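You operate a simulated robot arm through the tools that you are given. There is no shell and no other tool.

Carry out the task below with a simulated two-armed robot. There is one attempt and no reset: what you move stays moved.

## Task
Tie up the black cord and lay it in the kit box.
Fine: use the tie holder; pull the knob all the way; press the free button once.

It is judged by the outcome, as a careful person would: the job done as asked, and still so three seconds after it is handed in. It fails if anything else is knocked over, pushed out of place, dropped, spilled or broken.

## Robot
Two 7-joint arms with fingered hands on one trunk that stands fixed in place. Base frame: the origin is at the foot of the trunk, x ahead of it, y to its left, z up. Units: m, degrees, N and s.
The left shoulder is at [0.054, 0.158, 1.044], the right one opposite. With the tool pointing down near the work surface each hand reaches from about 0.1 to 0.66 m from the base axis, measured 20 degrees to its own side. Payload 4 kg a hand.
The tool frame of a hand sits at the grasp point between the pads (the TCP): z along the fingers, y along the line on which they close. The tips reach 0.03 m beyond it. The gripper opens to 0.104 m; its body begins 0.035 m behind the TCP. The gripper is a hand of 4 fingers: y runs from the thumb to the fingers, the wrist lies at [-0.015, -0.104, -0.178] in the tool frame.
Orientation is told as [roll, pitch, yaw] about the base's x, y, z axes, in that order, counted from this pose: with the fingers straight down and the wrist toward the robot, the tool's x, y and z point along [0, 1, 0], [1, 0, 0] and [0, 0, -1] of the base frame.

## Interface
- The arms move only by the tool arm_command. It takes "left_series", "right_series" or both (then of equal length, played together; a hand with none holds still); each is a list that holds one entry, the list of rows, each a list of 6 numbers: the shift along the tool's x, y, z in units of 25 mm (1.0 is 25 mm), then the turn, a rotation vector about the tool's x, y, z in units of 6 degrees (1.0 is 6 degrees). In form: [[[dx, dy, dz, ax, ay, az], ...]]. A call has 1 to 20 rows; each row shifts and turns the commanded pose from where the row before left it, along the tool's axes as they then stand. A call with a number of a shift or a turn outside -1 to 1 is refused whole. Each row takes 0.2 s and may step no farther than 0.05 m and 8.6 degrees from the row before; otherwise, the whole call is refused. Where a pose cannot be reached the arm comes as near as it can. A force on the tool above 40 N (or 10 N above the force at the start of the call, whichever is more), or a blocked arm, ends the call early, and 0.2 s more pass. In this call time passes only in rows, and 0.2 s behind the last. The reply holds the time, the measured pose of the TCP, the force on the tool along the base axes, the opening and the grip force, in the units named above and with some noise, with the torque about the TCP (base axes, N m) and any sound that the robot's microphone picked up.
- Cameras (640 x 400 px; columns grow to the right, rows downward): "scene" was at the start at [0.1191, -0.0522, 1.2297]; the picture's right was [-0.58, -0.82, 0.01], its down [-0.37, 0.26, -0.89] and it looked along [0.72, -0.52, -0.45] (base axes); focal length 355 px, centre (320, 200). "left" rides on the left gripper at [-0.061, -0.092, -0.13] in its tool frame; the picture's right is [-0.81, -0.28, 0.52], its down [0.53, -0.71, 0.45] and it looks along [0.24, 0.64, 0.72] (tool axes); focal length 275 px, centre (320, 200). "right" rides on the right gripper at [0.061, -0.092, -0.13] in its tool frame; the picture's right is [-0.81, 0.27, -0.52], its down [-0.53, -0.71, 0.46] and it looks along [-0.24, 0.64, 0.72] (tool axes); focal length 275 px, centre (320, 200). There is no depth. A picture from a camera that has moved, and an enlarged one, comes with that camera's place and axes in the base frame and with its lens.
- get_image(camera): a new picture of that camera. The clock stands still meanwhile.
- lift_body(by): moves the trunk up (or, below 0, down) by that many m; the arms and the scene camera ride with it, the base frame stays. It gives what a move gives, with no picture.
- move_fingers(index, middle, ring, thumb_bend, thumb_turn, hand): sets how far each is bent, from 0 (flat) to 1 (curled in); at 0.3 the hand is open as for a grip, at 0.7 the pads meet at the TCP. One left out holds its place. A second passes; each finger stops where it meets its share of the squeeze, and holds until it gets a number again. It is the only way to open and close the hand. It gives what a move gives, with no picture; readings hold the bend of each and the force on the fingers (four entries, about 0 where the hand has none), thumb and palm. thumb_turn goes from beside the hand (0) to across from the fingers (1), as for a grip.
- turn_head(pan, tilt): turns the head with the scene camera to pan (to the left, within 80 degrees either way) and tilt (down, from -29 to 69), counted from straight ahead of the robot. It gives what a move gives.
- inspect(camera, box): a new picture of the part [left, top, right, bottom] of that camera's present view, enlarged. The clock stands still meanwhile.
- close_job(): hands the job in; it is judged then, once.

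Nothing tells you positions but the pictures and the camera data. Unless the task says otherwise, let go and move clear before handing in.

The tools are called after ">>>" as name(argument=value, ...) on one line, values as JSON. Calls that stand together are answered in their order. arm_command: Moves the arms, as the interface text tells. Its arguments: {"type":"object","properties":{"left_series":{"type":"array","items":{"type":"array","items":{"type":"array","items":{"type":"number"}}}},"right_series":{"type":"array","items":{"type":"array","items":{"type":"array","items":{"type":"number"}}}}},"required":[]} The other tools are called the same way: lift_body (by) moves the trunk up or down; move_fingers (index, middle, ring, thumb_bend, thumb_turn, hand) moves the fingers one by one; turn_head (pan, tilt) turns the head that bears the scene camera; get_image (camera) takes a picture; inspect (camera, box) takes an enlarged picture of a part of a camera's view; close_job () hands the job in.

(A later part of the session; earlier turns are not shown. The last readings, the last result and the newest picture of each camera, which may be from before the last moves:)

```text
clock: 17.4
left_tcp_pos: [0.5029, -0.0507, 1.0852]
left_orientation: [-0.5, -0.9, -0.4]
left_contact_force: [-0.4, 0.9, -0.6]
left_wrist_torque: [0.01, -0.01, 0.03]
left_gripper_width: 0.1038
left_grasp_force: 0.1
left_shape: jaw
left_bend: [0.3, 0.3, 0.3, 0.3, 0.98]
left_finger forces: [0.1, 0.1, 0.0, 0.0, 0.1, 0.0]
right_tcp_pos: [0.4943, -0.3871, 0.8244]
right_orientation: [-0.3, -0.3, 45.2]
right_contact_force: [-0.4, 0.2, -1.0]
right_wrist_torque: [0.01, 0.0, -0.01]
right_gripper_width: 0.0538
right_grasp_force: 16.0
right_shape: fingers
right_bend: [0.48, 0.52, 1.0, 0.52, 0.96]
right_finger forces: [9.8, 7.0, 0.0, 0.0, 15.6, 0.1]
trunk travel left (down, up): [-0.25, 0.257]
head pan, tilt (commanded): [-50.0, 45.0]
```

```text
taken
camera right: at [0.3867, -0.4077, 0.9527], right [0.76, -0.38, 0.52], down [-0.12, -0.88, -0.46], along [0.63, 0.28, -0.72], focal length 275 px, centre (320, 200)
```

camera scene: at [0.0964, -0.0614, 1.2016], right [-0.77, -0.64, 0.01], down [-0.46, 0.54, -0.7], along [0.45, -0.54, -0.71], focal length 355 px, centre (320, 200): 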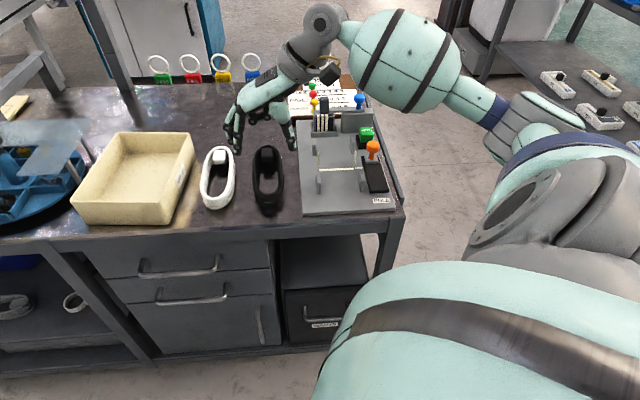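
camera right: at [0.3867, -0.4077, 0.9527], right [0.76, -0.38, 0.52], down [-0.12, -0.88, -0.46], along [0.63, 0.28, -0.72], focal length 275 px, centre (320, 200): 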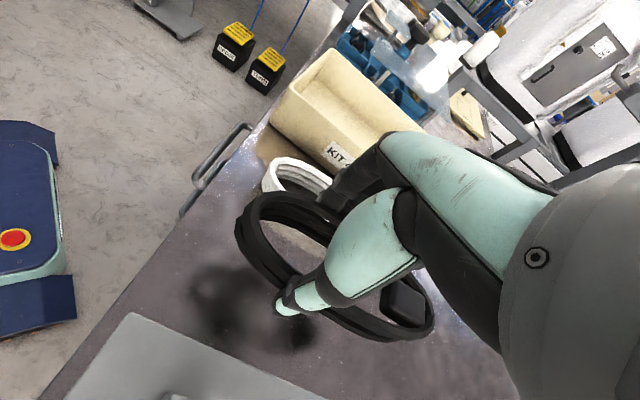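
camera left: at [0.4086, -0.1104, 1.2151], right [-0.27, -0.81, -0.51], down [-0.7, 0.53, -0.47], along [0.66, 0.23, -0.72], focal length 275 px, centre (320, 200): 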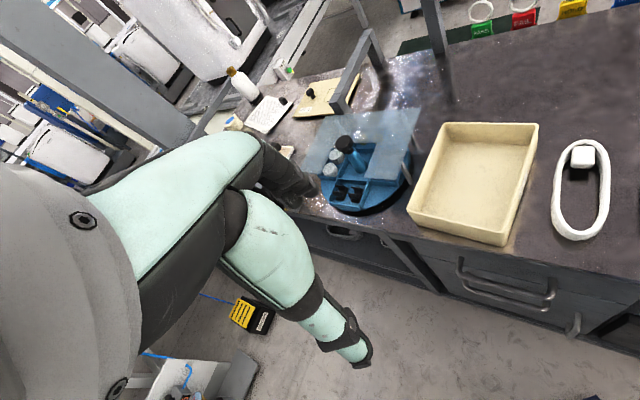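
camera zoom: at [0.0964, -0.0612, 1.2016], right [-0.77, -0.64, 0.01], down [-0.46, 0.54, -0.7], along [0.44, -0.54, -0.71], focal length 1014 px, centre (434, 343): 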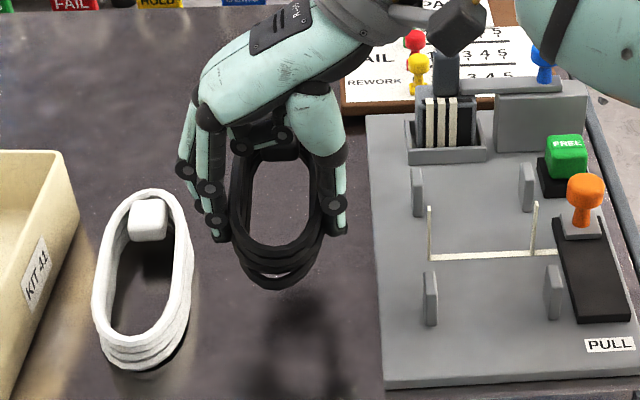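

The cord is held level and weighs about 1 N. I raise a bit and carry it over the holder channel, keeping above the tie ends.

>>> arm_command(right_series=[[[0, 0, -0.6, 0, 0, 0], [0, 0, -0.6, 0, 0, 0], [-0.1, -0.8, 0, 0, 0, 0], [-0.1, -0.9, 0, 0, 0, 0], [-0.1, -0.9, 0, 0, 0, 0], [-0.1, -0.9, 0, 0, 0, 0], [-0.07, -0.9, 0, 0, 0, 0], [0, -0.9, 0, 0, 0, 0]]])

>>> get_image(camera="scene")

>>> inspect(camera="scene", box=[270, 80, 430, 220])

>>> get_image(camera="right")

```text
clock: 19.2
left_tcp_pos: [0.503, -0.0514, 1.0851]
left_orientation: [-0.6, -0.9, -0.5]
left_contact_force: [-0.1, -0.6, -0.3]
left_wrist_torque: [0.02, -0.02, 0.0]
left_gripper_width: 0.1039
left_grasp_force: 0.1
left_shape: jaw
left_bend: [0.3, 0.3, 0.3, 0.3, 0.98]
left_finger forces: [0.0, 0.1, 0.0, 0.0, 0.0, 0.0]
right_tcp_pos: [0.4082, -0.4911, 0.85]
right_orientation: [-0.5, -0.3, 45.1]
right_contact_force: [-0.4, -0.5, -1.3]
right_wrist_torque: [0.02, 0.01, 0.02]
right_gripper_width: 0.0538
right_grasp_force: 16.8
right_shape: fingers
right_bend: [0.48, 0.53, 1.0, 0.52, 0.96]
right_finger forces: [9.7, 7.0, 0.0, 0.1, 15.7, 0.0]
trunk travel left (down, up): [-0.25, 0.257]
head pan, tilt (commanded): [-50.0, 45.0]
```

```text
taken
camera scene: at [0.0958, -0.0619, 1.2016], right [-0.77, -0.64, 0.01], down [-0.46, 0.54, -0.7], along [0.45, -0.54, -0.71], focal length 355 px, centre (320, 200)
```

scene: 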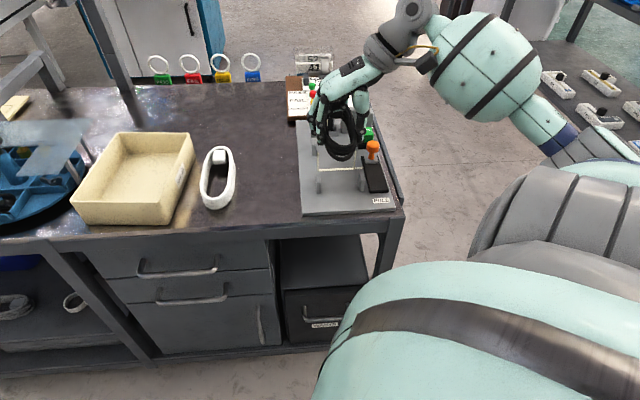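

```text
2.86 times, centred on (350, 150) of scene
camera zoom: at [0.0958, -0.0619, 1.2016], right [-0.77, -0.64, 0.01], down [-0.46, 0.54, -0.7], along [0.45, -0.54, -0.71], focal length 1014 px, centre (234, 343)
```

zoom: 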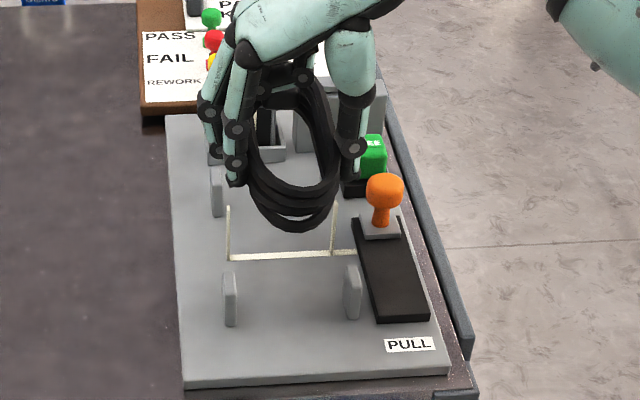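

```text
taken
camera right: at [0.2988, -0.5119, 0.9791], right [0.76, -0.38, 0.53], down [-0.12, -0.88, -0.46], along [0.64, 0.28, -0.72], focal length 275 px, centre (320, 200)
```

right: 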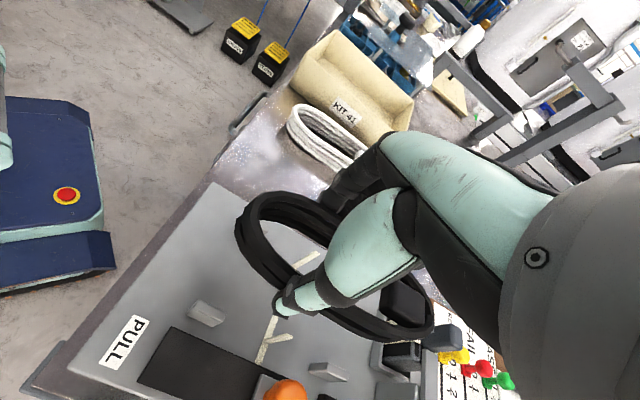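

>>> inspect(camera="right", box=[100, 170, 460, 400])

>>> inspect(camera="scene", box=[310, 80, 400, 190])

```text
1.74 times, centred on (280, 285) of right
camera zoom: at [0.2988, -0.5119, 0.9791], right [0.76, -0.38, 0.53], down [-0.12, -0.88, -0.46], along [0.64, 0.28, -0.72], focal length 479 px, centre (390, 52)
```

zoom: 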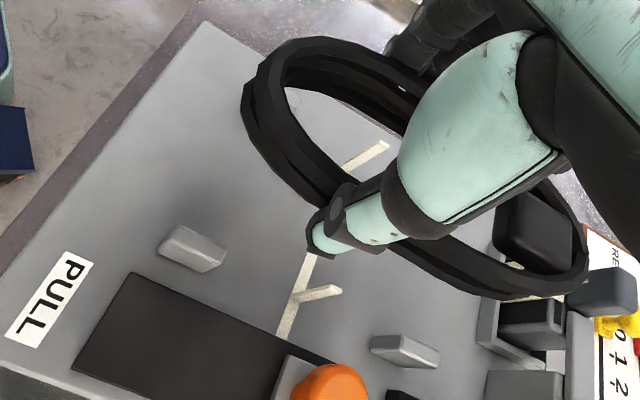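

```text
3.64 times, centred on (355, 135) of scene
camera zoom: at [0.0958, -0.0619, 1.2016], right [-0.77, -0.64, 0.01], down [-0.46, 0.54, -0.7], along [0.45, -0.54, -0.71], focal length 1290 px, centre (193, 436)
```

zoom: 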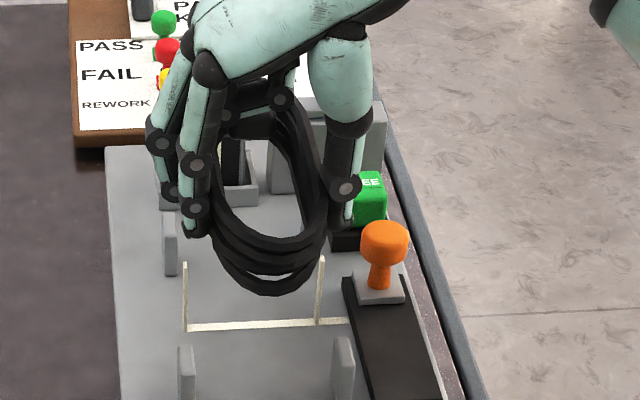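

The cord is over the channel but sits about 1 cm too far right by the wrist camera. I shift left 9 mm, lower slightly, and re-check against the posts and tie.

>>> arm_command(right_series=[[[0, 0.36, 0, 0, 0, 0], [0, 0, 0.4, 0, 0, 0], [0, 0, 0.4, 0, 0, 0]]])

>>> inspect(camera="right", box=[100, 170, 460, 400])

>>> inspect(camera="scene", box=[310, 90, 400, 200])

```text
clock: 20.0
left_tcp_pos: [0.5044, -0.0514, 1.0838]
left_orientation: [-0.6, -0.8, -0.3]
left_contact_force: [-0.2, -0.1, 0.0]
left_wrist_torque: [-0.01, -0.02, -0.02]
left_gripper_width: 0.1041
left_grasp_force: 0.0
left_shape: jaw
left_bend: [0.3, 0.3, 0.3, 0.3, 0.98]
left_finger forces: [0.0, 0.0, 0.0, 0.0, 0.0, 0.1]
right_tcp_pos: [0.4141, -0.4835, 0.8327]
right_orientation: [-0.5, -0.3, 45.0]
right_contact_force: [0.4, -0.6, -1.2]
right_wrist_torque: [0.03, 0.07, -0.02]
right_gripper_width: 0.0538
right_grasp_force: 16.1
right_shape: fingers
right_bend: [0.48, 0.53, 1.0, 0.52, 0.96]
right_finger forces: [9.6, 7.0, 0.0, 0.0, 15.8, 0.0]
trunk travel left (down, up): [-0.25, 0.257]
head pan, tilt (commanded): [-50.0, 45.0]
```

```text
1.74 times, centred on (280, 285) of right
camera zoom: at [0.3056, -0.5045, 0.9618], right [0.76, -0.38, 0.53], down [-0.12, -0.88, -0.45], along [0.64, 0.28, -0.72], focal length 479 px, centre (390, 52)
```

zoom: 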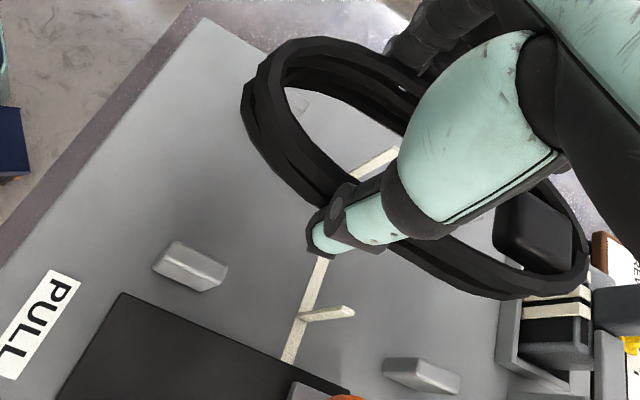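

```text
3.64 times, centred on (355, 145) of scene
camera zoom: at [0.0964, -0.0615, 1.2015], right [-0.77, -0.64, 0.01], down [-0.46, 0.54, -0.7], along [0.44, -0.54, -0.71], focal length 1290 px, centre (193, 400)
```

zoom: 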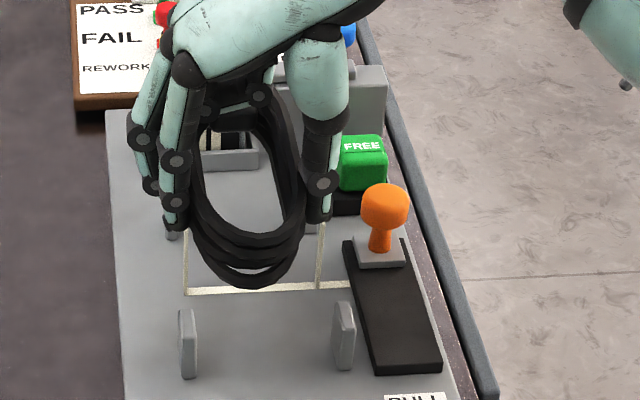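

By the wrist camera the cord now lines up with the channel. I lower it in small steps and check that nothing touches.

>>> arm_command(right_series=[[[0, 0, 0.5, 0, 0, 0], [0, 0, 0.5, 0, 0, 0], [0, 0, 0.4, 0, 0, 0]]])

>>> inspect(camera="right", box=[100, 170, 460, 400])

>>> inspect(camera="scene", box=[310, 90, 400, 200])

```text
clock: 20.8
left_tcp_pos: [0.5056, -0.051, 1.0851]
left_orientation: [-0.7, -0.9, -0.4]
left_contact_force: [0.7, 0.0, -0.1]
left_wrist_torque: [0.02, 0.0, 0.01]
left_gripper_width: 0.1037
left_grasp_force: 0.2
left_shape: jaw
left_bend: [0.3, 0.3, 0.3, 0.3, 0.98]
left_finger forces: [0.0, 0.0, 0.0, 0.0, 0.1, 0.0]
right_tcp_pos: [0.4134, -0.4847, 0.7983]
right_orientation: [-0.5, -0.4, 45.1]
right_contact_force: [-0.5, 0.3, -1.3]
right_wrist_torque: [-0.03, -0.01, 0.0]
right_gripper_width: 0.0541
right_grasp_force: 15.1
right_shape: fingers
right_bend: [0.48, 0.53, 1.0, 0.52, 0.96]
right_finger forces: [9.2, 6.9, 0.1, 0.0, 15.7, 0.1]
trunk travel left (down, up): [-0.25, 0.257]
head pan, tilt (commanded): [-50.0, 45.0]
```

```text
1.74 times, centred on (280, 285) of right
camera zoom: at [0.3044, -0.5051, 0.927], right [0.76, -0.38, 0.53], down [-0.12, -0.88, -0.46], along [0.64, 0.28, -0.72], focal length 479 px, centre (390, 52)
```

zoom: 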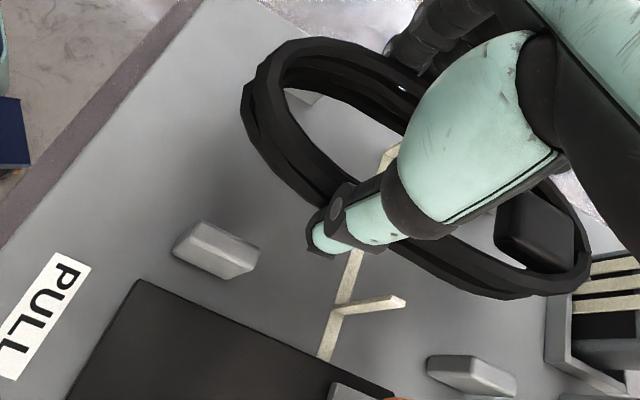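

```text
3.64 times, centred on (355, 145) of scene
camera zoom: at [0.0962, -0.0615, 1.2016], right [-0.77, -0.64, 0.01], down [-0.46, 0.54, -0.7], along [0.45, -0.54, -0.71], focal length 1290 px, centre (193, 400)
```

zoom: 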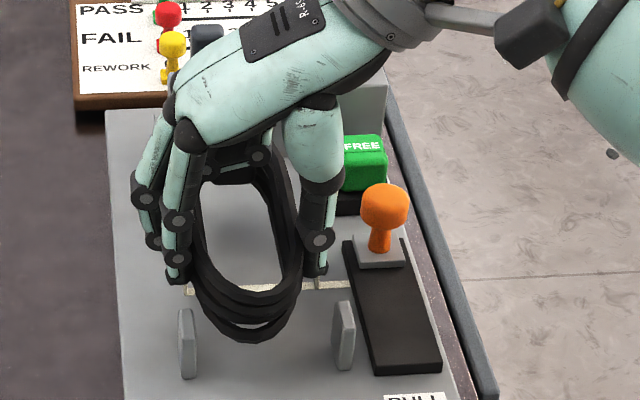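

Clearances look nearly even, with a slight clockwise skew of the cord. I turn 3° to straighten it and lower further.

>>> arm_command(right_series=[[[0, 0, 0, 0, 0, -0.5], [0, 0, 0.3, 0, 0, 0], [0, 0, 0.3, 0, 0, 0]]])

>>> inspect(camera="right", box=[100, 170, 460, 400])

>>> inspect(camera="scene", box=[310, 90, 400, 200])

```text
clock: 21.6
left_tcp_pos: [0.4998, -0.05, 1.0859]
left_orientation: [-0.7, -1.1, -0.4]
left_contact_force: [0.4, 0.1, 0.0]
left_wrist_torque: [0.01, 0.0, 0.03]
left_gripper_width: 0.1041
left_grasp_force: 0.1
left_shape: jaw
left_bend: [0.3, 0.3, 0.3, 0.3, 0.98]
left_finger forces: [0.0, 0.0, 0.0, 0.0, 0.1, 0.1]
right_tcp_pos: [0.4137, -0.4836, 0.7881]
right_orientation: [-1.1, -0.7, 48.1]
right_contact_force: [-4.6, -5.8, 33.7]
right_wrist_torque: [0.51, -0.61, 0.02]
right_gripper_width: 0.0564
right_grasp_force: 24.0
right_shape: fingers
right_bend: [0.49, 0.52, 1.0, 0.52, 0.95]
right_finger forces: [12.1, 11.0, 0.0, 0.1, 24.7, 0.0]
trunk travel left (down, up): [-0.25, 0.257]
head pan, tilt (commanded): [-50.0, 45.0]
```

```text
1.74 times, centred on (280, 285) of right
camera zoom: at [0.3044, -0.5096, 0.9157], right [0.77, -0.34, 0.54], down [-0.07, -0.89, -0.45], along [0.63, 0.31, -0.71], focal length 479 px, centre (390, 52)
```

zoom: 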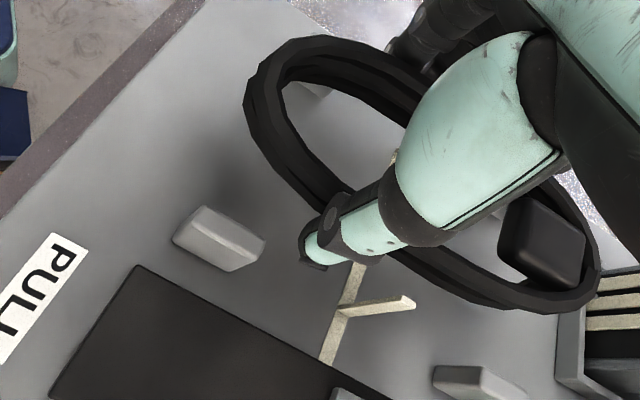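

```text
3.64 times, centred on (355, 145) of scene
camera zoom: at [0.0928, -0.0595, 1.2022], right [-0.77, -0.64, 0.01], down [-0.46, 0.54, -0.7], along [0.45, -0.54, -0.71], focal length 1290 px, centre (193, 400)
```

zoom: 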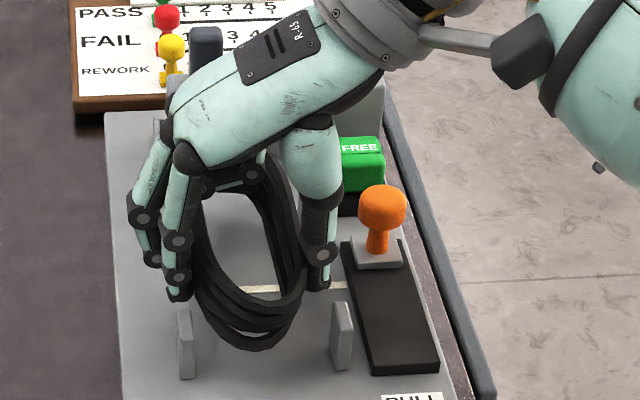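

The force jumped to 34 N: the index fingertip seems to have landed on the near-left post, which is taller than I took it to be. I back up and look again.

>>> arm_command(right_series=[[[0, 0, -0.5, 0, 0, 0], [0, 0, -0.5, 0, 0, 0]]])

>>> inspect(camera="right", box=[150, 170, 400, 350])

>>> inspect(camera="scene", box=[310, 110, 390, 200])

```text
clock: 22.2
left_tcp_pos: [0.5031, -0.0504, 1.0856]
left_orientation: [-0.6, -0.9, -0.3]
left_contact_force: [0.3, -0.5, -0.6]
left_wrist_torque: [-0.01, -0.02, 0.01]
left_gripper_width: 0.1039
left_grasp_force: 0.1
left_shape: jaw
left_bend: [0.3, 0.3, 0.3, 0.3, 0.98]
left_finger forces: [0.0, 0.0, 0.0, 0.0, 0.1, 0.1]
right_tcp_pos: [0.4142, -0.4823, 0.8058]
right_orientation: [-0.3, -0.2, 48.2]
right_contact_force: [0.0, -0.7, -1.3]
right_wrist_torque: [0.01, 0.0, 0.03]
right_gripper_width: 0.0546
right_grasp_force: 17.1
right_shape: fingers
right_bend: [0.49, 0.53, 1.0, 0.53, 0.95]
right_finger forces: [10.5, 6.8, 0.0, 0.0, 17.0, 0.0]
trunk travel left (down, up): [-0.25, 0.257]
head pan, tilt (commanded): [-50.0, 45.0]
```

```text
2.22 times, centred on (275, 260) of right
camera zoom: at [0.3066, -0.5089, 0.9349], right [0.78, -0.34, 0.52], down [-0.08, -0.89, -0.46], along [0.62, 0.32, -0.72], focal length 612 px, centre (420, 67)
```

zoom: 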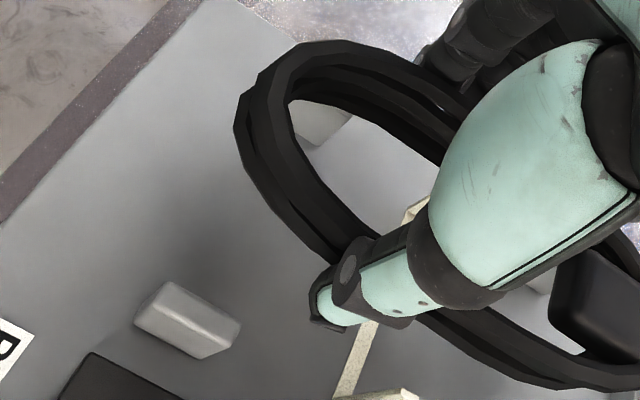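

```text
4.44 times, centred on (350, 155) of scene
camera zoom: at [0.0957, -0.0607, 1.2015], right [-0.77, -0.64, 0.01], down [-0.46, 0.54, -0.7], along [0.45, -0.54, -0.71], focal length 1577 px, centre (187, 400)
```

zoom: 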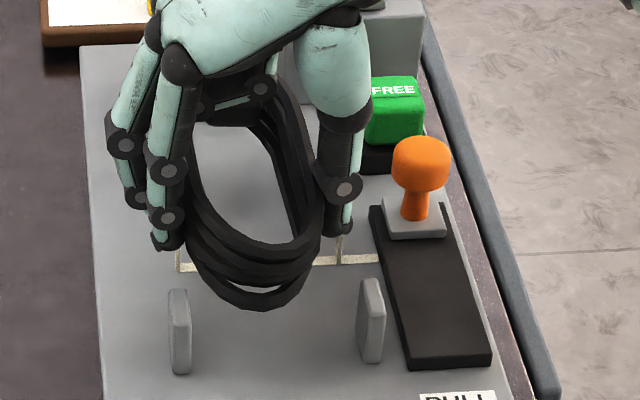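

The contact torque points to the left posts under the cord's left strand, so the cord is still a few millimetres too far left, though parallel. I shift 8 mm right and lower in small steps watching the force.

>>> arm_command(right_series=[[[0, -0.32, 0, 0, 0, 0], [0, 0, 0.3, 0, 0, 0], [0, 0, 0.25, 0, 0, 0]]])

>>> inspect(camera="scene", box=[310, 110, 390, 200])

>>> inspect(camera="right", box=[100, 170, 460, 400])

```text
clock: 23.0
left_tcp_pos: [0.5042, -0.0517, 1.0849]
left_orientation: [-0.6, -0.8, -0.4]
left_contact_force: [0.1, 0.0, -0.3]
left_wrist_torque: [0.02, -0.02, 0.0]
left_gripper_width: 0.1038
left_grasp_force: 0.0
left_shape: jaw
left_bend: [0.3, 0.3, 0.3, 0.3, 0.98]
left_finger forces: [0.1, 0.0, 0.0, 0.0, 0.0, 0.0]
right_tcp_pos: [0.4091, -0.4896, 0.7918]
right_orientation: [-0.5, -0.4, 48.1]
right_contact_force: [-0.2, 0.4, -2.1]
right_wrist_torque: [0.04, 0.02, 0.0]
right_gripper_width: 0.0547
right_grasp_force: 17.7
right_shape: fingers
right_bend: [0.49, 0.53, 1.0, 0.53, 0.95]
right_finger forces: [10.5, 6.8, 0.1, 0.1, 17.0, 0.1]
trunk travel left (down, up): [-0.25, 0.257]
head pan, tilt (commanded): [-50.0, 45.0]
```

```text
4.44 times, centred on (350, 155) of scene
camera zoom: at [0.0965, -0.0616, 1.2015], right [-0.77, -0.64, 0.01], down [-0.46, 0.54, -0.7], along [0.44, -0.54, -0.71], focal length 1577 px, centre (187, 400)
```

zoom: 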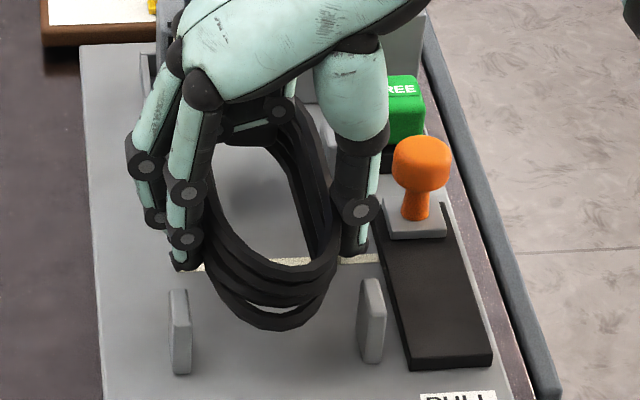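

```text
1.74 times, centred on (280, 285) of right
camera zoom: at [0.3013, -0.5155, 0.9219], right [0.78, -0.34, 0.53], down [-0.08, -0.89, -0.46], along [0.62, 0.32, -0.72], focal length 479 px, centre (390, 52)
```

zoom: 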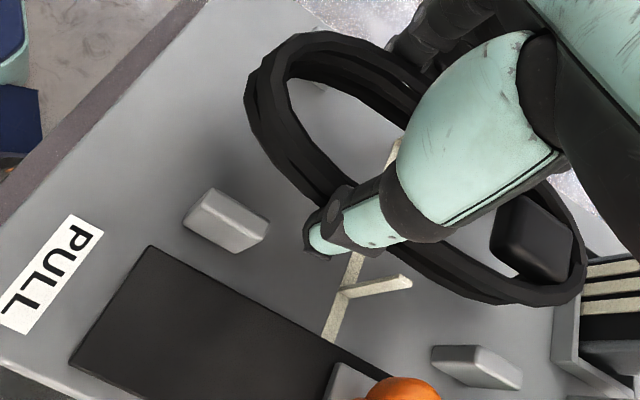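

The cord now looks centred between the posts. I continue down in small steps.

>>> arm_command(right_series=[[[0, 0, 0.16, 0, 0, 0], [0, 0, 0.16, 0, 0, 0]]])

>>> inspect(camera="scene", box=[310, 110, 390, 200])

```text
clock: 23.6
left_tcp_pos: [0.5027, -0.0518, 1.0845]
left_orientation: [-0.6, -0.8, -0.5]
left_contact_force: [0.5, 0.4, 0.3]
left_wrist_torque: [-0.02, 0.0, 0.03]
left_gripper_width: 0.1037
left_grasp_force: 0.1
left_shape: jaw
left_bend: [0.3, 0.3, 0.3, 0.3, 0.98]
left_finger forces: [0.1, 0.0, 0.0, 0.0, 0.1, 0.0]
right_tcp_pos: [0.4098, -0.4902, 0.7861]
right_orientation: [-0.5, -0.4, 48.2]
right_contact_force: [-0.8, 0.1, -1.6]
right_wrist_torque: [0.05, 0.07, -0.01]
right_gripper_width: 0.0545
right_grasp_force: 17.2
right_shape: fingers
right_bend: [0.49, 0.53, 1.0, 0.53, 0.95]
right_finger forces: [10.5, 6.8, 0.0, 0.0, 17.0, 0.1]
trunk travel left (down, up): [-0.25, 0.257]
head pan, tilt (commanded): [-50.0, 45.0]
```

```text
4.44 times, centred on (350, 155) of scene
camera zoom: at [0.0963, -0.0614, 1.2016], right [-0.77, -0.64, 0.01], down [-0.46, 0.54, -0.7], along [0.45, -0.54, -0.71], focal length 1577 px, centre (187, 400)
```

zoom: 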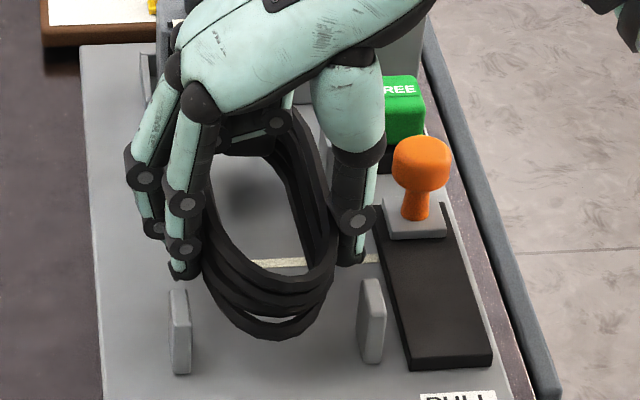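

>>> arm_command(right_series=[[[0, 0, 0.16, 0, 0, 0], [0, 0, 0.12, 0, 0, 0]]])

>>> inspect(camera="scene", box=[310, 110, 390, 200])

```text
clock: 24.2
left_tcp_pos: [0.5041, -0.0507, 1.0842]
left_orientation: [-0.6, -0.9, -0.4]
left_contact_force: [0.4, -0.4, -0.8]
left_wrist_torque: [0.01, 0.0, 0.03]
left_gripper_width: 0.1037
left_grasp_force: 0.0
left_shape: jaw
left_bend: [0.3, 0.3, 0.3, 0.3, 0.98]
left_finger forces: [0.0, 0.1, 0.0, 0.1, 0.0, 0.1]
right_tcp_pos: [0.4096, -0.4913, 0.7785]
right_orientation: [-0.4, -0.3, 48.2]
right_contact_force: [0.4, -0.6, -1.0]
right_wrist_torque: [0.02, 0.03, -0.01]
right_gripper_width: 0.0546
right_grasp_force: 17.2
right_shape: fingers
right_bend: [0.49, 0.53, 1.0, 0.53, 0.95]
right_finger forces: [10.5, 6.8, 0.0, 0.1, 17.1, 0.0]
trunk travel left (down, up): [-0.25, 0.257]
head pan, tilt (commanded): [-50.0, 45.0]
```

```text
4.44 times, centred on (350, 155) of scene
camera zoom: at [0.0962, -0.0615, 1.2016], right [-0.77, -0.64, 0.01], down [-0.46, 0.54, -0.7], along [0.45, -0.54, -0.71], focal length 1577 px, centre (187, 400)
```

zoom: 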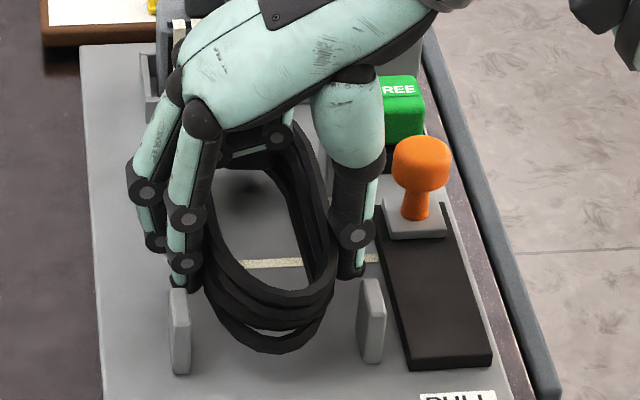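

The index fingertip passes behind the near-left post without touching. I lower the last centimetre.

>>> arm_command(right_series=[[[0, 0, 0.14, 0, 0, 0], [0, 0, 0.12, 0, 0, 0]]])

>>> inspect(camera="scene", box=[310, 110, 390, 200])

>>> inspect(camera="right", box=[100, 170, 460, 400])

```text
clock: 24.8
left_tcp_pos: [0.5036, -0.051, 1.0849]
left_orientation: [-0.6, -0.9, -0.5]
left_contact_force: [0.1, 0.4, 0.4]
left_wrist_torque: [0.01, 0.02, -0.01]
left_gripper_width: 0.104
left_grasp_force: 0.0
left_shape: jaw
left_bend: [0.3, 0.3, 0.3, 0.3, 0.98]
left_finger forces: [0.0, 0.1, 0.0, 0.1, 0.1, 0.0]
right_tcp_pos: [0.4089, -0.4901, 0.7705]
right_orientation: [-0.6, -0.4, 48.2]
right_contact_force: [-0.1, -0.6, -0.6]
right_wrist_torque: [-0.02, -0.01, -0.02]
right_gripper_width: 0.0546
right_grasp_force: 17.0
right_shape: fingers
right_bend: [0.49, 0.53, 1.0, 0.53, 0.95]
right_finger forces: [10.2, 7.1, 0.0, 0.0, 17.1, 0.0]
trunk travel left (down, up): [-0.25, 0.257]
head pan, tilt (commanded): [-50.0, 45.0]
```

```text
4.44 times, centred on (350, 155) of scene
camera zoom: at [0.0962, -0.0614, 1.2016], right [-0.77, -0.64, 0.01], down [-0.46, 0.54, -0.7], along [0.45, -0.54, -0.71], focal length 1577 px, centre (187, 400)
```

zoom: 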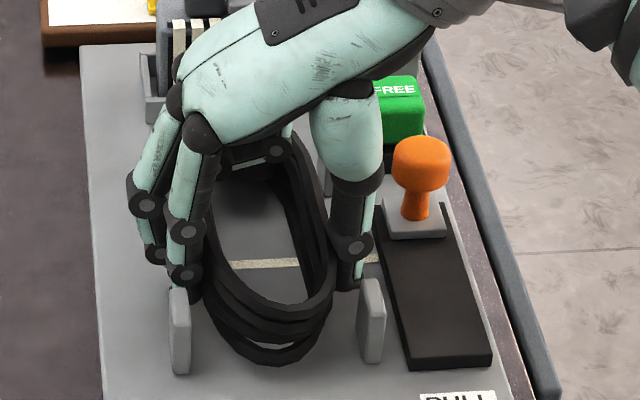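

```text
1.74 times, centred on (280, 285) of right
camera zoom: at [0.3024, -0.5171, 0.9002], right [0.78, -0.34, 0.53], down [-0.08, -0.89, -0.46], along [0.62, 0.32, -0.72], focal length 479 px, centre (390, 52)
```

zoom: 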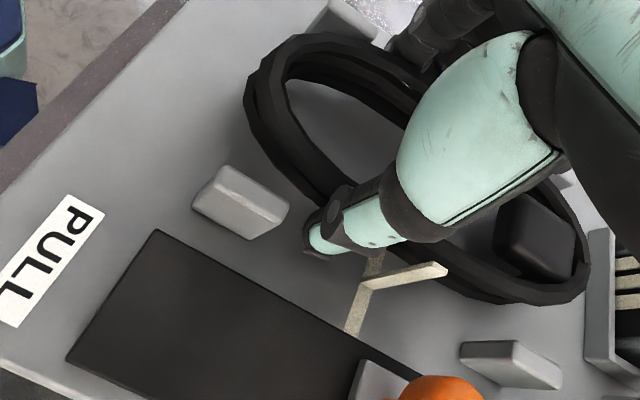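

The cord is inside the channel. I go down the last few millimetres until it touches the plate.

>>> arm_command(right_series=[[[0, 0, 0.12, 0, 0, 0], [0, 0, 0.1, 0, 0, 0]]])

```text
clock: 25.4
left_tcp_pos: [0.5038, -0.0514, 1.0847]
left_orientation: [-0.6, -1.0, -0.5]
left_contact_force: [-1.4, -0.2, 0.2]
left_wrist_torque: [0.02, -0.04, 0.02]
left_gripper_width: 0.1037
left_grasp_force: 0.1
left_shape: jaw
left_bend: [0.3, 0.3, 0.3, 0.3, 0.98]
left_finger forces: [0.0, 0.0, 0.0, 0.0, 0.0, 0.0]
right_tcp_pos: [0.4089, -0.4912, 0.7661]
right_orientation: [-0.6, -0.5, 48.1]
right_contact_force: [0.2, -2.4, 2.4]
right_wrist_torque: [-0.15, 0.07, -0.07]
right_gripper_width: 0.0543
right_grasp_force: 17.3
right_shape: fingers
right_bend: [0.49, 0.53, 1.0, 0.54, 0.95]
right_finger forces: [9.9, 7.1, 0.1, 0.1, 18.4, 0.1]
trunk travel left (down, up): [-0.25, 0.257]
head pan, tilt (commanded): [-50.0, 45.0]
```

It's touching down gently. I release by opening the fingers just a little so they clear the cord without hitting posts or the slide.

>>> move_fingers(hand="right", index=0.42, middle=0.44, thumb_bend=0.46)

>>> inspect(camera="scene", box=[310, 110, 390, 200])

>>> inspect(camera="right", box=[100, 170, 460, 400])

```text
clock: 26.4
left_tcp_pos: [0.5041, -0.0514, 1.0844]
left_orientation: [-0.5, -0.9, -0.3]
left_contact_force: [-0.7, 0.5, -0.1]
left_wrist_torque: [-0.02, 0.0, -0.02]
left_gripper_width: 0.104
left_grasp_force: 0.0
left_shape: jaw
left_bend: [0.3, 0.3, 0.3, 0.3, 0.98]
left_finger forces: [0.0, 0.0, 0.0, 0.0, 0.0, 0.0]
right_tcp_pos: [0.4082, -0.4907, 0.7647]
right_orientation: [-0.5, -0.4, 48.0]
right_contact_force: [-0.5, 1.0, 0.3]
right_wrist_torque: [-0.04, -0.04, -0.02]
right_gripper_width: 0.067
right_grasp_force: 0.0
right_shape: fingers
right_bend: [0.42, 0.44, 1.0, 0.46, 0.97]
right_finger forces: [0.0, 0.0, 0.0, 0.0, 0.1, 0.1]
trunk travel left (down, up): [-0.25, 0.257]
head pan, tilt (commanded): [-50.0, 45.0]
```

```text
4.44 times, centred on (350, 155) of scene
camera zoom: at [0.0961, -0.0613, 1.2016], right [-0.77, -0.64, 0.01], down [-0.46, 0.54, -0.7], along [0.45, -0.54, -0.71], focal length 1577 px, centre (187, 400)
```

zoom: 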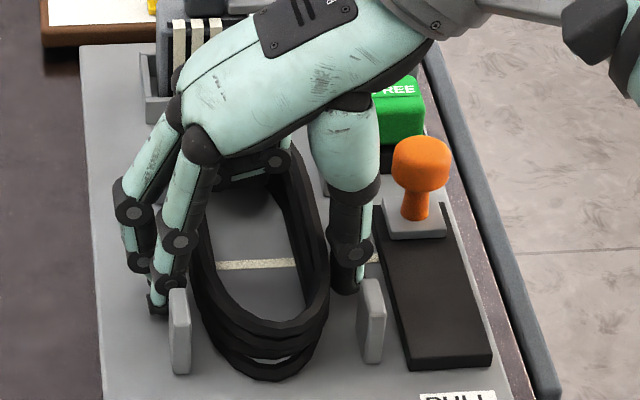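

```text
1.74 times, centred on (280, 285) of right
camera zoom: at [0.3019, -0.5163, 0.8952], right [0.78, -0.34, 0.53], down [-0.08, -0.89, -0.46], along [0.62, 0.32, -0.72], focal length 479 px, centre (390, 52)
```

zoom: 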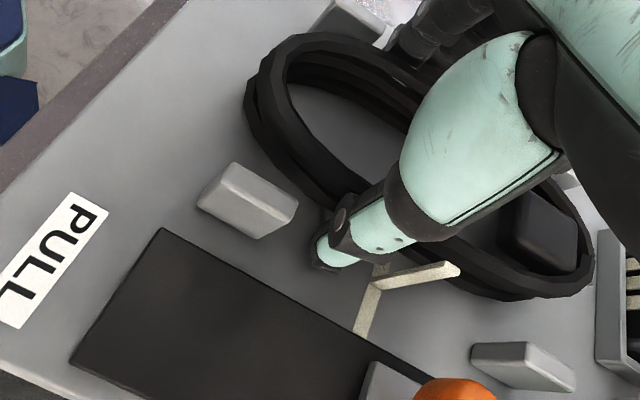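

The cord is down and released. I lift the hand straight up, checking that it leaves the cord in place.

>>> arm_command(right_series=[[[0, 0, -0.3, 0, 0, 0], [0, 0, -0.5, 0, 0, 0], [0, 0, -0.8, 0, 0, 0], [0, 0, -0.9, 0, 0, 0], [0, 0, -0.9, 0, 0, 0]]])

>>> inspect(camera="scene", box=[290, 90, 410, 220])

>>> inspect(camera="right", box=[100, 170, 460, 400])

```text
clock: 27.6
left_tcp_pos: [0.5027, -0.0521, 1.0844]
left_orientation: [-0.6, -0.9, -0.5]
left_contact_force: [-0.3, -0.4, -0.6]
left_wrist_torque: [0.0, 0.05, -0.05]
left_gripper_width: 0.1037
left_grasp_force: 0.1
left_shape: jaw
left_bend: [0.3, 0.3, 0.3, 0.3, 0.98]
left_finger forces: [0.0, 0.0, 0.0, 0.0, 0.1, 0.1]
right_tcp_pos: [0.4074, -0.4886, 0.85]
right_orientation: [-0.5, -0.3, 48.1]
right_contact_force: [-0.2, -0.2, -0.4]
right_wrist_torque: [-0.02, -0.04, 0.0]
right_gripper_width: 0.0675
right_grasp_force: 0.1
right_shape: fingers
right_bend: [0.42, 0.44, 1.0, 0.46, 0.97]
right_finger forces: [0.0, 0.1, 0.1, 0.1, 0.0, 0.0]
trunk travel left (down, up): [-0.25, 0.257]
head pan, tilt (commanded): [-50.0, 45.0]
```

```text
3.08 times, centred on (350, 155) of scene
camera zoom: at [0.0963, -0.0611, 1.2016], right [-0.77, -0.64, 0.01], down [-0.46, 0.54, -0.7], along [0.45, -0.54, -0.71], focal length 1092 px, centre (228, 338)
```

zoom: 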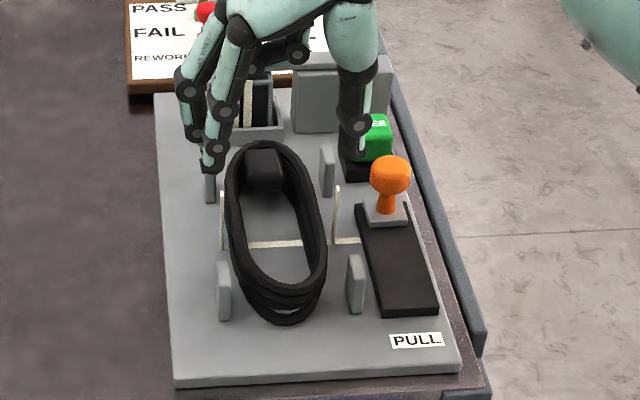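

```text
1.74 times, centred on (280, 285) of right
camera zoom: at [0.3, -0.5143, 0.9798], right [0.78, -0.34, 0.53], down [-0.08, -0.89, -0.45], along [0.62, 0.31, -0.72], focal length 479 px, centre (390, 52)
```

zoom: 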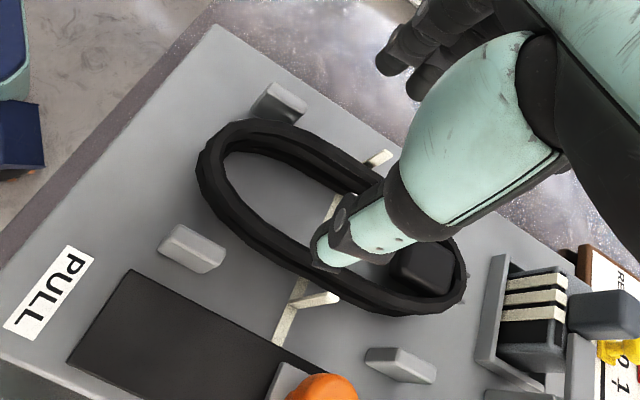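

The cord now lies centred in the holder, aligned between the posts over the tie. Next I raise the hand, turn it to face along the pull direction, and bring it above the orange knob.

>>> arm_command(right_series=[[[0, 0, -0.8, 0, 0, 0], [0, 0, -0.8, 0, 0, 0.97], [0, 0, 0, 0, 0, 0.97], [0, 0, 0, 0, 0, 0.97], [0, 0, 0, 0, 0, 0.97], [0, 0, 0, 0, 0, 0.97], [0, 0, 0, 0, 0, 0.97], [0, 0, 0, 0, 0, 0.97], [0, 0, 0, 0, 0, 0.97], [0, 0, 0, 0, 0, 0.97], [0, 0, 0, 0, 0, 0.97], [0, 0, 0, 0, 0, 0.97], [0, 0, 0, 0, 0, 0.97], [0, 0, 0, 0, 0, 0.97], [0, 0, 0, 0, 0, 0.97], [0, 0, 0, 0, 0, 0.97], [0, 0, 0, 0, 0, 0.95]]])

>>> move_fingers(hand="right", index=0.5, middle=0.5, thumb_bend=0.5)

>>> get_image(camera="right")

>>> get_image(camera="scene")

```text
clock: 31.2
left_tcp_pos: [0.5052, -0.0519, 1.083]
left_orientation: [-0.7, -0.9, -0.4]
left_contact_force: [0.1, -0.9, -0.3]
left_wrist_torque: [-0.02, 0.0, 0.04]
left_gripper_width: 0.1039
left_grasp_force: 0.2
left_shape: jaw
left_bend: [0.3, 0.3, 0.3, 0.3, 0.98]
left_finger forces: [0.1, 0.0, 0.1, 0.0, 0.0, 0.1]
right_tcp_pos: [0.4078, -0.4898, 0.8916]
right_orientation: [0.3, -0.5, -45.1]
right_contact_force: [1.4, -0.1, -0.6]
right_wrist_torque: [0.0, 0.0, 0.02]
right_gripper_width: 0.0672
right_grasp_force: 0.1
right_shape: fingers
right_bend: [0.42, 0.44, 1.0, 0.46, 0.97]
right_finger forces: [0.0, 0.0, 0.0, 0.0, 0.0, 0.0]
trunk travel left (down, up): [-0.25, 0.257]
head pan, tilt (commanded): [-50.0, 45.0]
```

```text
clock: 32.2
left_tcp_pos: [0.5033, -0.0512, 1.0841]
left_orientation: [-0.7, -0.8, -0.4]
left_contact_force: [-0.3, -0.2, 0.4]
left_wrist_torque: [-0.02, 0.0, -0.02]
left_gripper_width: 0.104
left_grasp_force: 0.0
left_shape: jaw
left_bend: [0.3, 0.3, 0.3, 0.3, 0.98]
left_finger forces: [0.1, 0.0, 0.1, 0.1, 0.1, 0.1]
right_tcp_pos: [0.4072, -0.4882, 0.8919]
right_orientation: [0.3, -0.5, -44.9]
right_contact_force: [0.7, 0.2, -0.2]
right_wrist_torque: [0.0, 0.0, -0.04]
right_gripper_width: 0.0525
right_grasp_force: 0.0
right_shape: fingers
right_bend: [0.5, 0.5, 1.0, 0.5, 0.97]
right_finger forces: [0.1, 0.0, 0.0, 0.0, 0.0, 0.0]
trunk travel left (down, up): [-0.25, 0.257]
head pan, tilt (commanded): [-50.0, 45.0]
```

```text
taken
camera right: at [0.3856, -0.3803, 1.0213], right [-0.38, -0.77, 0.51], down [-0.88, 0.13, -0.47], along [0.29, -0.63, -0.72], focal length 275 px, centre (320, 200)
```

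right: 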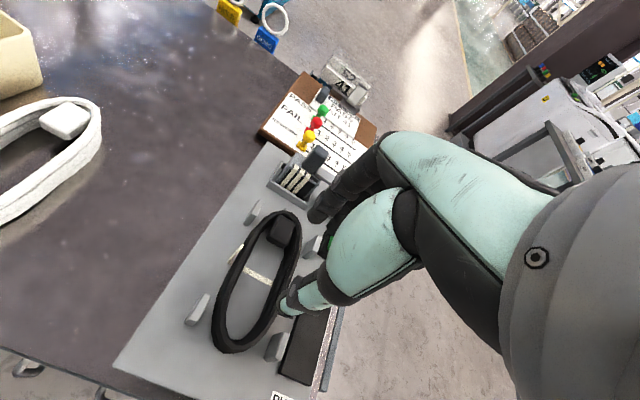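

```text
taken
camera scene: at [0.0962, -0.0613, 1.2016], right [-0.77, -0.64, 0.01], down [-0.46, 0.54, -0.7], along [0.45, -0.54, -0.71], focal length 355 px, centre (320, 200)
```

scene: 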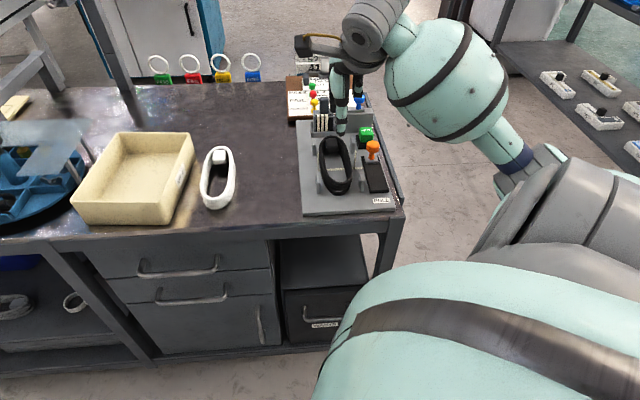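

>>> inspect(camera="scene", box=[290, 110, 410, 220])

>>> inspect(camera="right", box=[110, 130, 350, 400])

```text
3.64 times, centred on (350, 165) of scene
camera zoom: at [0.0962, -0.0613, 1.2016], right [-0.77, -0.64, 0.01], down [-0.46, 0.54, -0.7], along [0.45, -0.54, -0.71], focal length 1290 px, centre (211, 327)
```

zoom: 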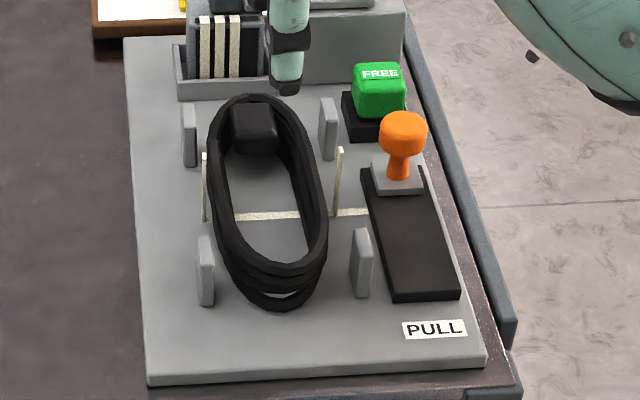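

```text
1.48 times, centred on (230, 265) of right
camera zoom: at [0.3856, -0.3803, 1.0213], right [-0.38, -0.77, 0.51], down [-0.88, 0.13, -0.47], along [0.29, -0.63, -0.72], focal length 408 px, centre (453, 104)
```

zoom: 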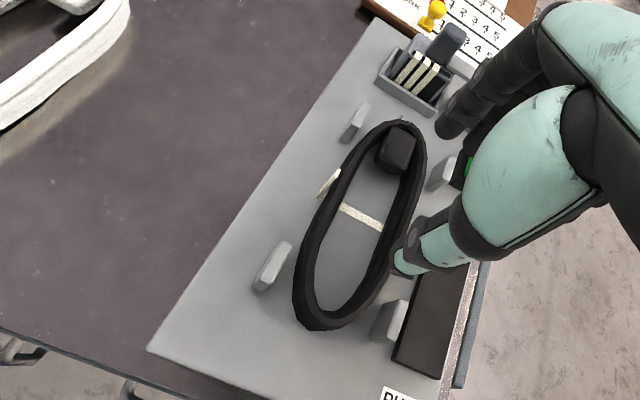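

The cord sits centred in the cradle. I move the right hand over the orange knob, still above it.

>>> arm_command(right_series=[[[-0.73, 0.36, 0, 0, 0, 0], [-0.73, 0.36, 0, 0, 0, 0], [-0.73, 0.36, 0, 0, 0, 0], [-0.72, 0.36, 0, 0, 0, 0], [0, 0, 0.8, 0, 0, 0]]])

>>> inspect(camera="scene", box=[290, 70, 430, 220])

>>> inspect(camera="right", box=[110, 130, 410, 400])

```text
clock: 33.4
left_tcp_pos: [0.5039, -0.0518, 1.0852]
left_orientation: [-0.6, -0.8, -0.5]
left_contact_force: [0.9, -0.3, 0.3]
left_wrist_torque: [-0.01, 0.03, 0.01]
left_gripper_width: 0.1041
left_grasp_force: 0.1
left_shape: jaw
left_bend: [0.3, 0.3, 0.3, 0.3, 0.98]
left_finger forces: [0.0, 0.0, 0.1, 0.0, 0.0, 0.0]
right_tcp_pos: [0.3825, -0.5673, 0.8722]
right_orientation: [0.4, -0.5, -44.9]
right_contact_force: [0.2, -0.2, 0.1]
right_wrist_torque: [-0.02, 0.0, 0.02]
right_gripper_width: 0.0526
right_grasp_force: 0.1
right_shape: fingers
right_bend: [0.5, 0.5, 1.0, 0.5, 0.97]
right_finger forces: [0.0, 0.1, 0.0, 0.0, 0.1, 0.0]
trunk travel left (down, up): [-0.25, 0.257]
head pan, tilt (commanded): [-50.0, 45.0]
```

```text
2.67 times, centred on (360, 145) of scene
camera zoom: at [0.0964, -0.0614, 1.2015], right [-0.77, -0.64, 0.01], down [-0.46, 0.54, -0.7], along [0.44, -0.54, -0.71], focal length 946 px, centre (213, 347)
```

zoom: 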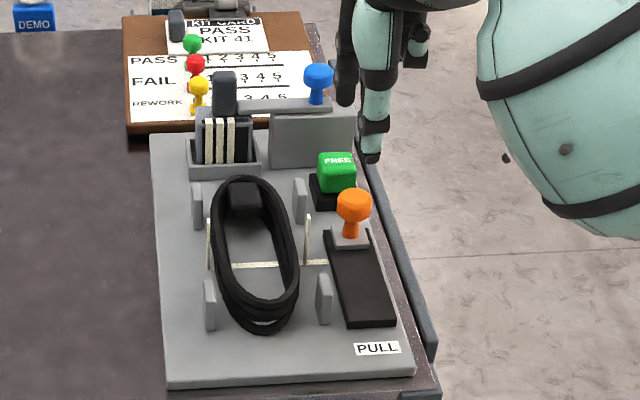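

```text
1.48 times, centred on (260, 265) of right
camera zoom: at [0.3597, -0.4585, 1.0018], right [-0.38, -0.77, 0.51], down [-0.88, 0.13, -0.47], along [0.29, -0.63, -0.72], focal length 408 px, centre (409, 104)
```

zoom: 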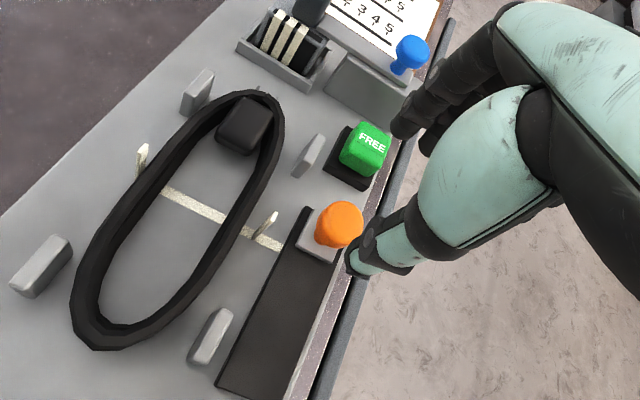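

The hand is aligned above the knob within a couple of millimetres. I narrow the fingers slightly to stay clear of the FREE button and descend partway.

>>> move_fingers(hand="right", index=0.54, middle=0.54, thumb_bend=0.5)

>>> arm_command(right_series=[[[0, 0, 0.7, 0, 0, 0], [0, 0, 0.7, 0, 0, 0], [0, 0, 0.7, 0, 0, 0]]])

>>> inspect(camera="scene", box=[320, 80, 420, 200])

>>> inspect(camera="right", box=[200, 130, 420, 350])

```text
clock: 34.4
left_tcp_pos: [0.5025, -0.0521, 1.0845]
left_orientation: [-0.6, -0.9, -0.4]
left_contact_force: [0.7, 0.0, 0.0]
left_wrist_torque: [0.01, 0.0, 0.02]
left_gripper_width: 0.104
left_grasp_force: 0.1
left_shape: jaw
left_bend: [0.3, 0.3, 0.3, 0.3, 0.98]
left_finger forces: [0.0, 0.0, 0.0, 0.1, 0.1, 0.1]
right_tcp_pos: [0.3811, -0.5676, 0.8726]
right_orientation: [0.4, -0.5, -44.9]
right_contact_force: [-0.6, -0.3, 0.0]
right_wrist_torque: [-0.02, 0.03, 0.01]
right_gripper_width: 0.0475
right_grasp_force: 0.0
right_shape: fingers
right_bend: [0.54, 0.54, 1.0, 0.5, 0.97]
right_finger forces: [0.1, 0.0, 0.1, 0.0, 0.0, 0.0]
trunk travel left (down, up): [-0.25, 0.257]
head pan, tilt (commanded): [-50.0, 45.0]
```

```text
clock: 35.2
left_tcp_pos: [0.5034, -0.0527, 1.0847]
left_orientation: [-0.6, -0.9, -0.5]
left_contact_force: [-0.3, -0.1, -0.3]
left_wrist_torque: [-0.01, 0.0, 0.04]
left_gripper_width: 0.104
left_grasp_force: 0.0
left_shape: jaw
left_bend: [0.3, 0.3, 0.3, 0.3, 0.98]
left_finger forces: [0.0, 0.1, 0.0, 0.0, 0.0, 0.1]
right_tcp_pos: [0.3819, -0.5663, 0.8193]
right_orientation: [0.4, -0.6, -45.0]
right_contact_force: [0.2, 0.7, 0.1]
right_wrist_torque: [0.04, 0.0, 0.0]
right_gripper_width: 0.0474
right_grasp_force: 0.0
right_shape: fingers
right_bend: [0.54, 0.54, 1.0, 0.5, 0.97]
right_finger forces: [0.1, 0.0, 0.0, 0.0, 0.0, 0.0]
trunk travel left (down, up): [-0.25, 0.257]
head pan, tilt (commanded): [-50.0, 45.0]
```

```text
3.33 times, centred on (370, 140) of scene
camera zoom: at [0.0962, -0.0614, 1.2016], right [-0.77, -0.64, 0.01], down [-0.46, 0.54, -0.7], along [0.45, -0.54, -0.71], focal length 1183 px, centre (153, 400)
```

zoom: 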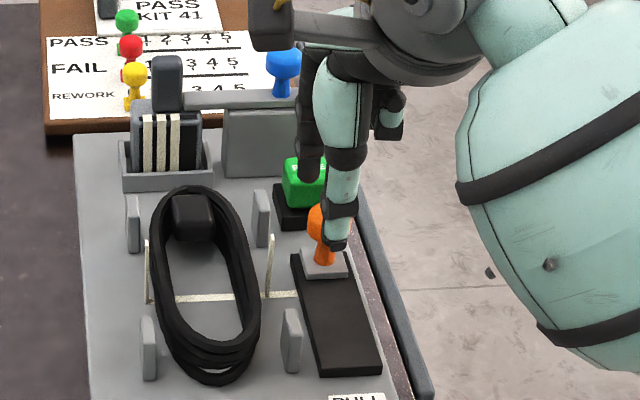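

```text
1.82 times, centred on (310, 240) of right
camera zoom: at [0.3595, -0.4566, 0.9494], right [-0.38, -0.77, 0.51], down [-0.88, 0.13, -0.46], along [0.29, -0.63, -0.72], focal length 500 px, centre (338, 127)
```

zoom: 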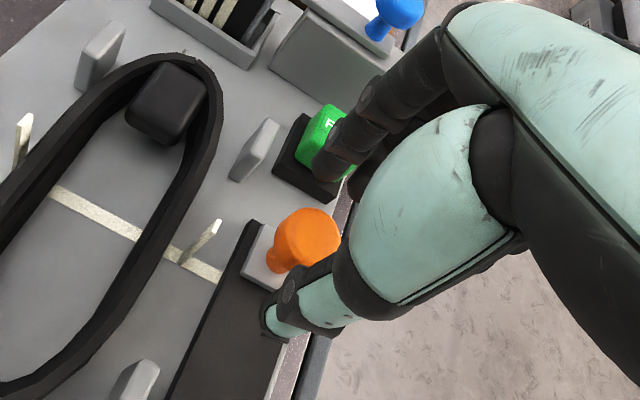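

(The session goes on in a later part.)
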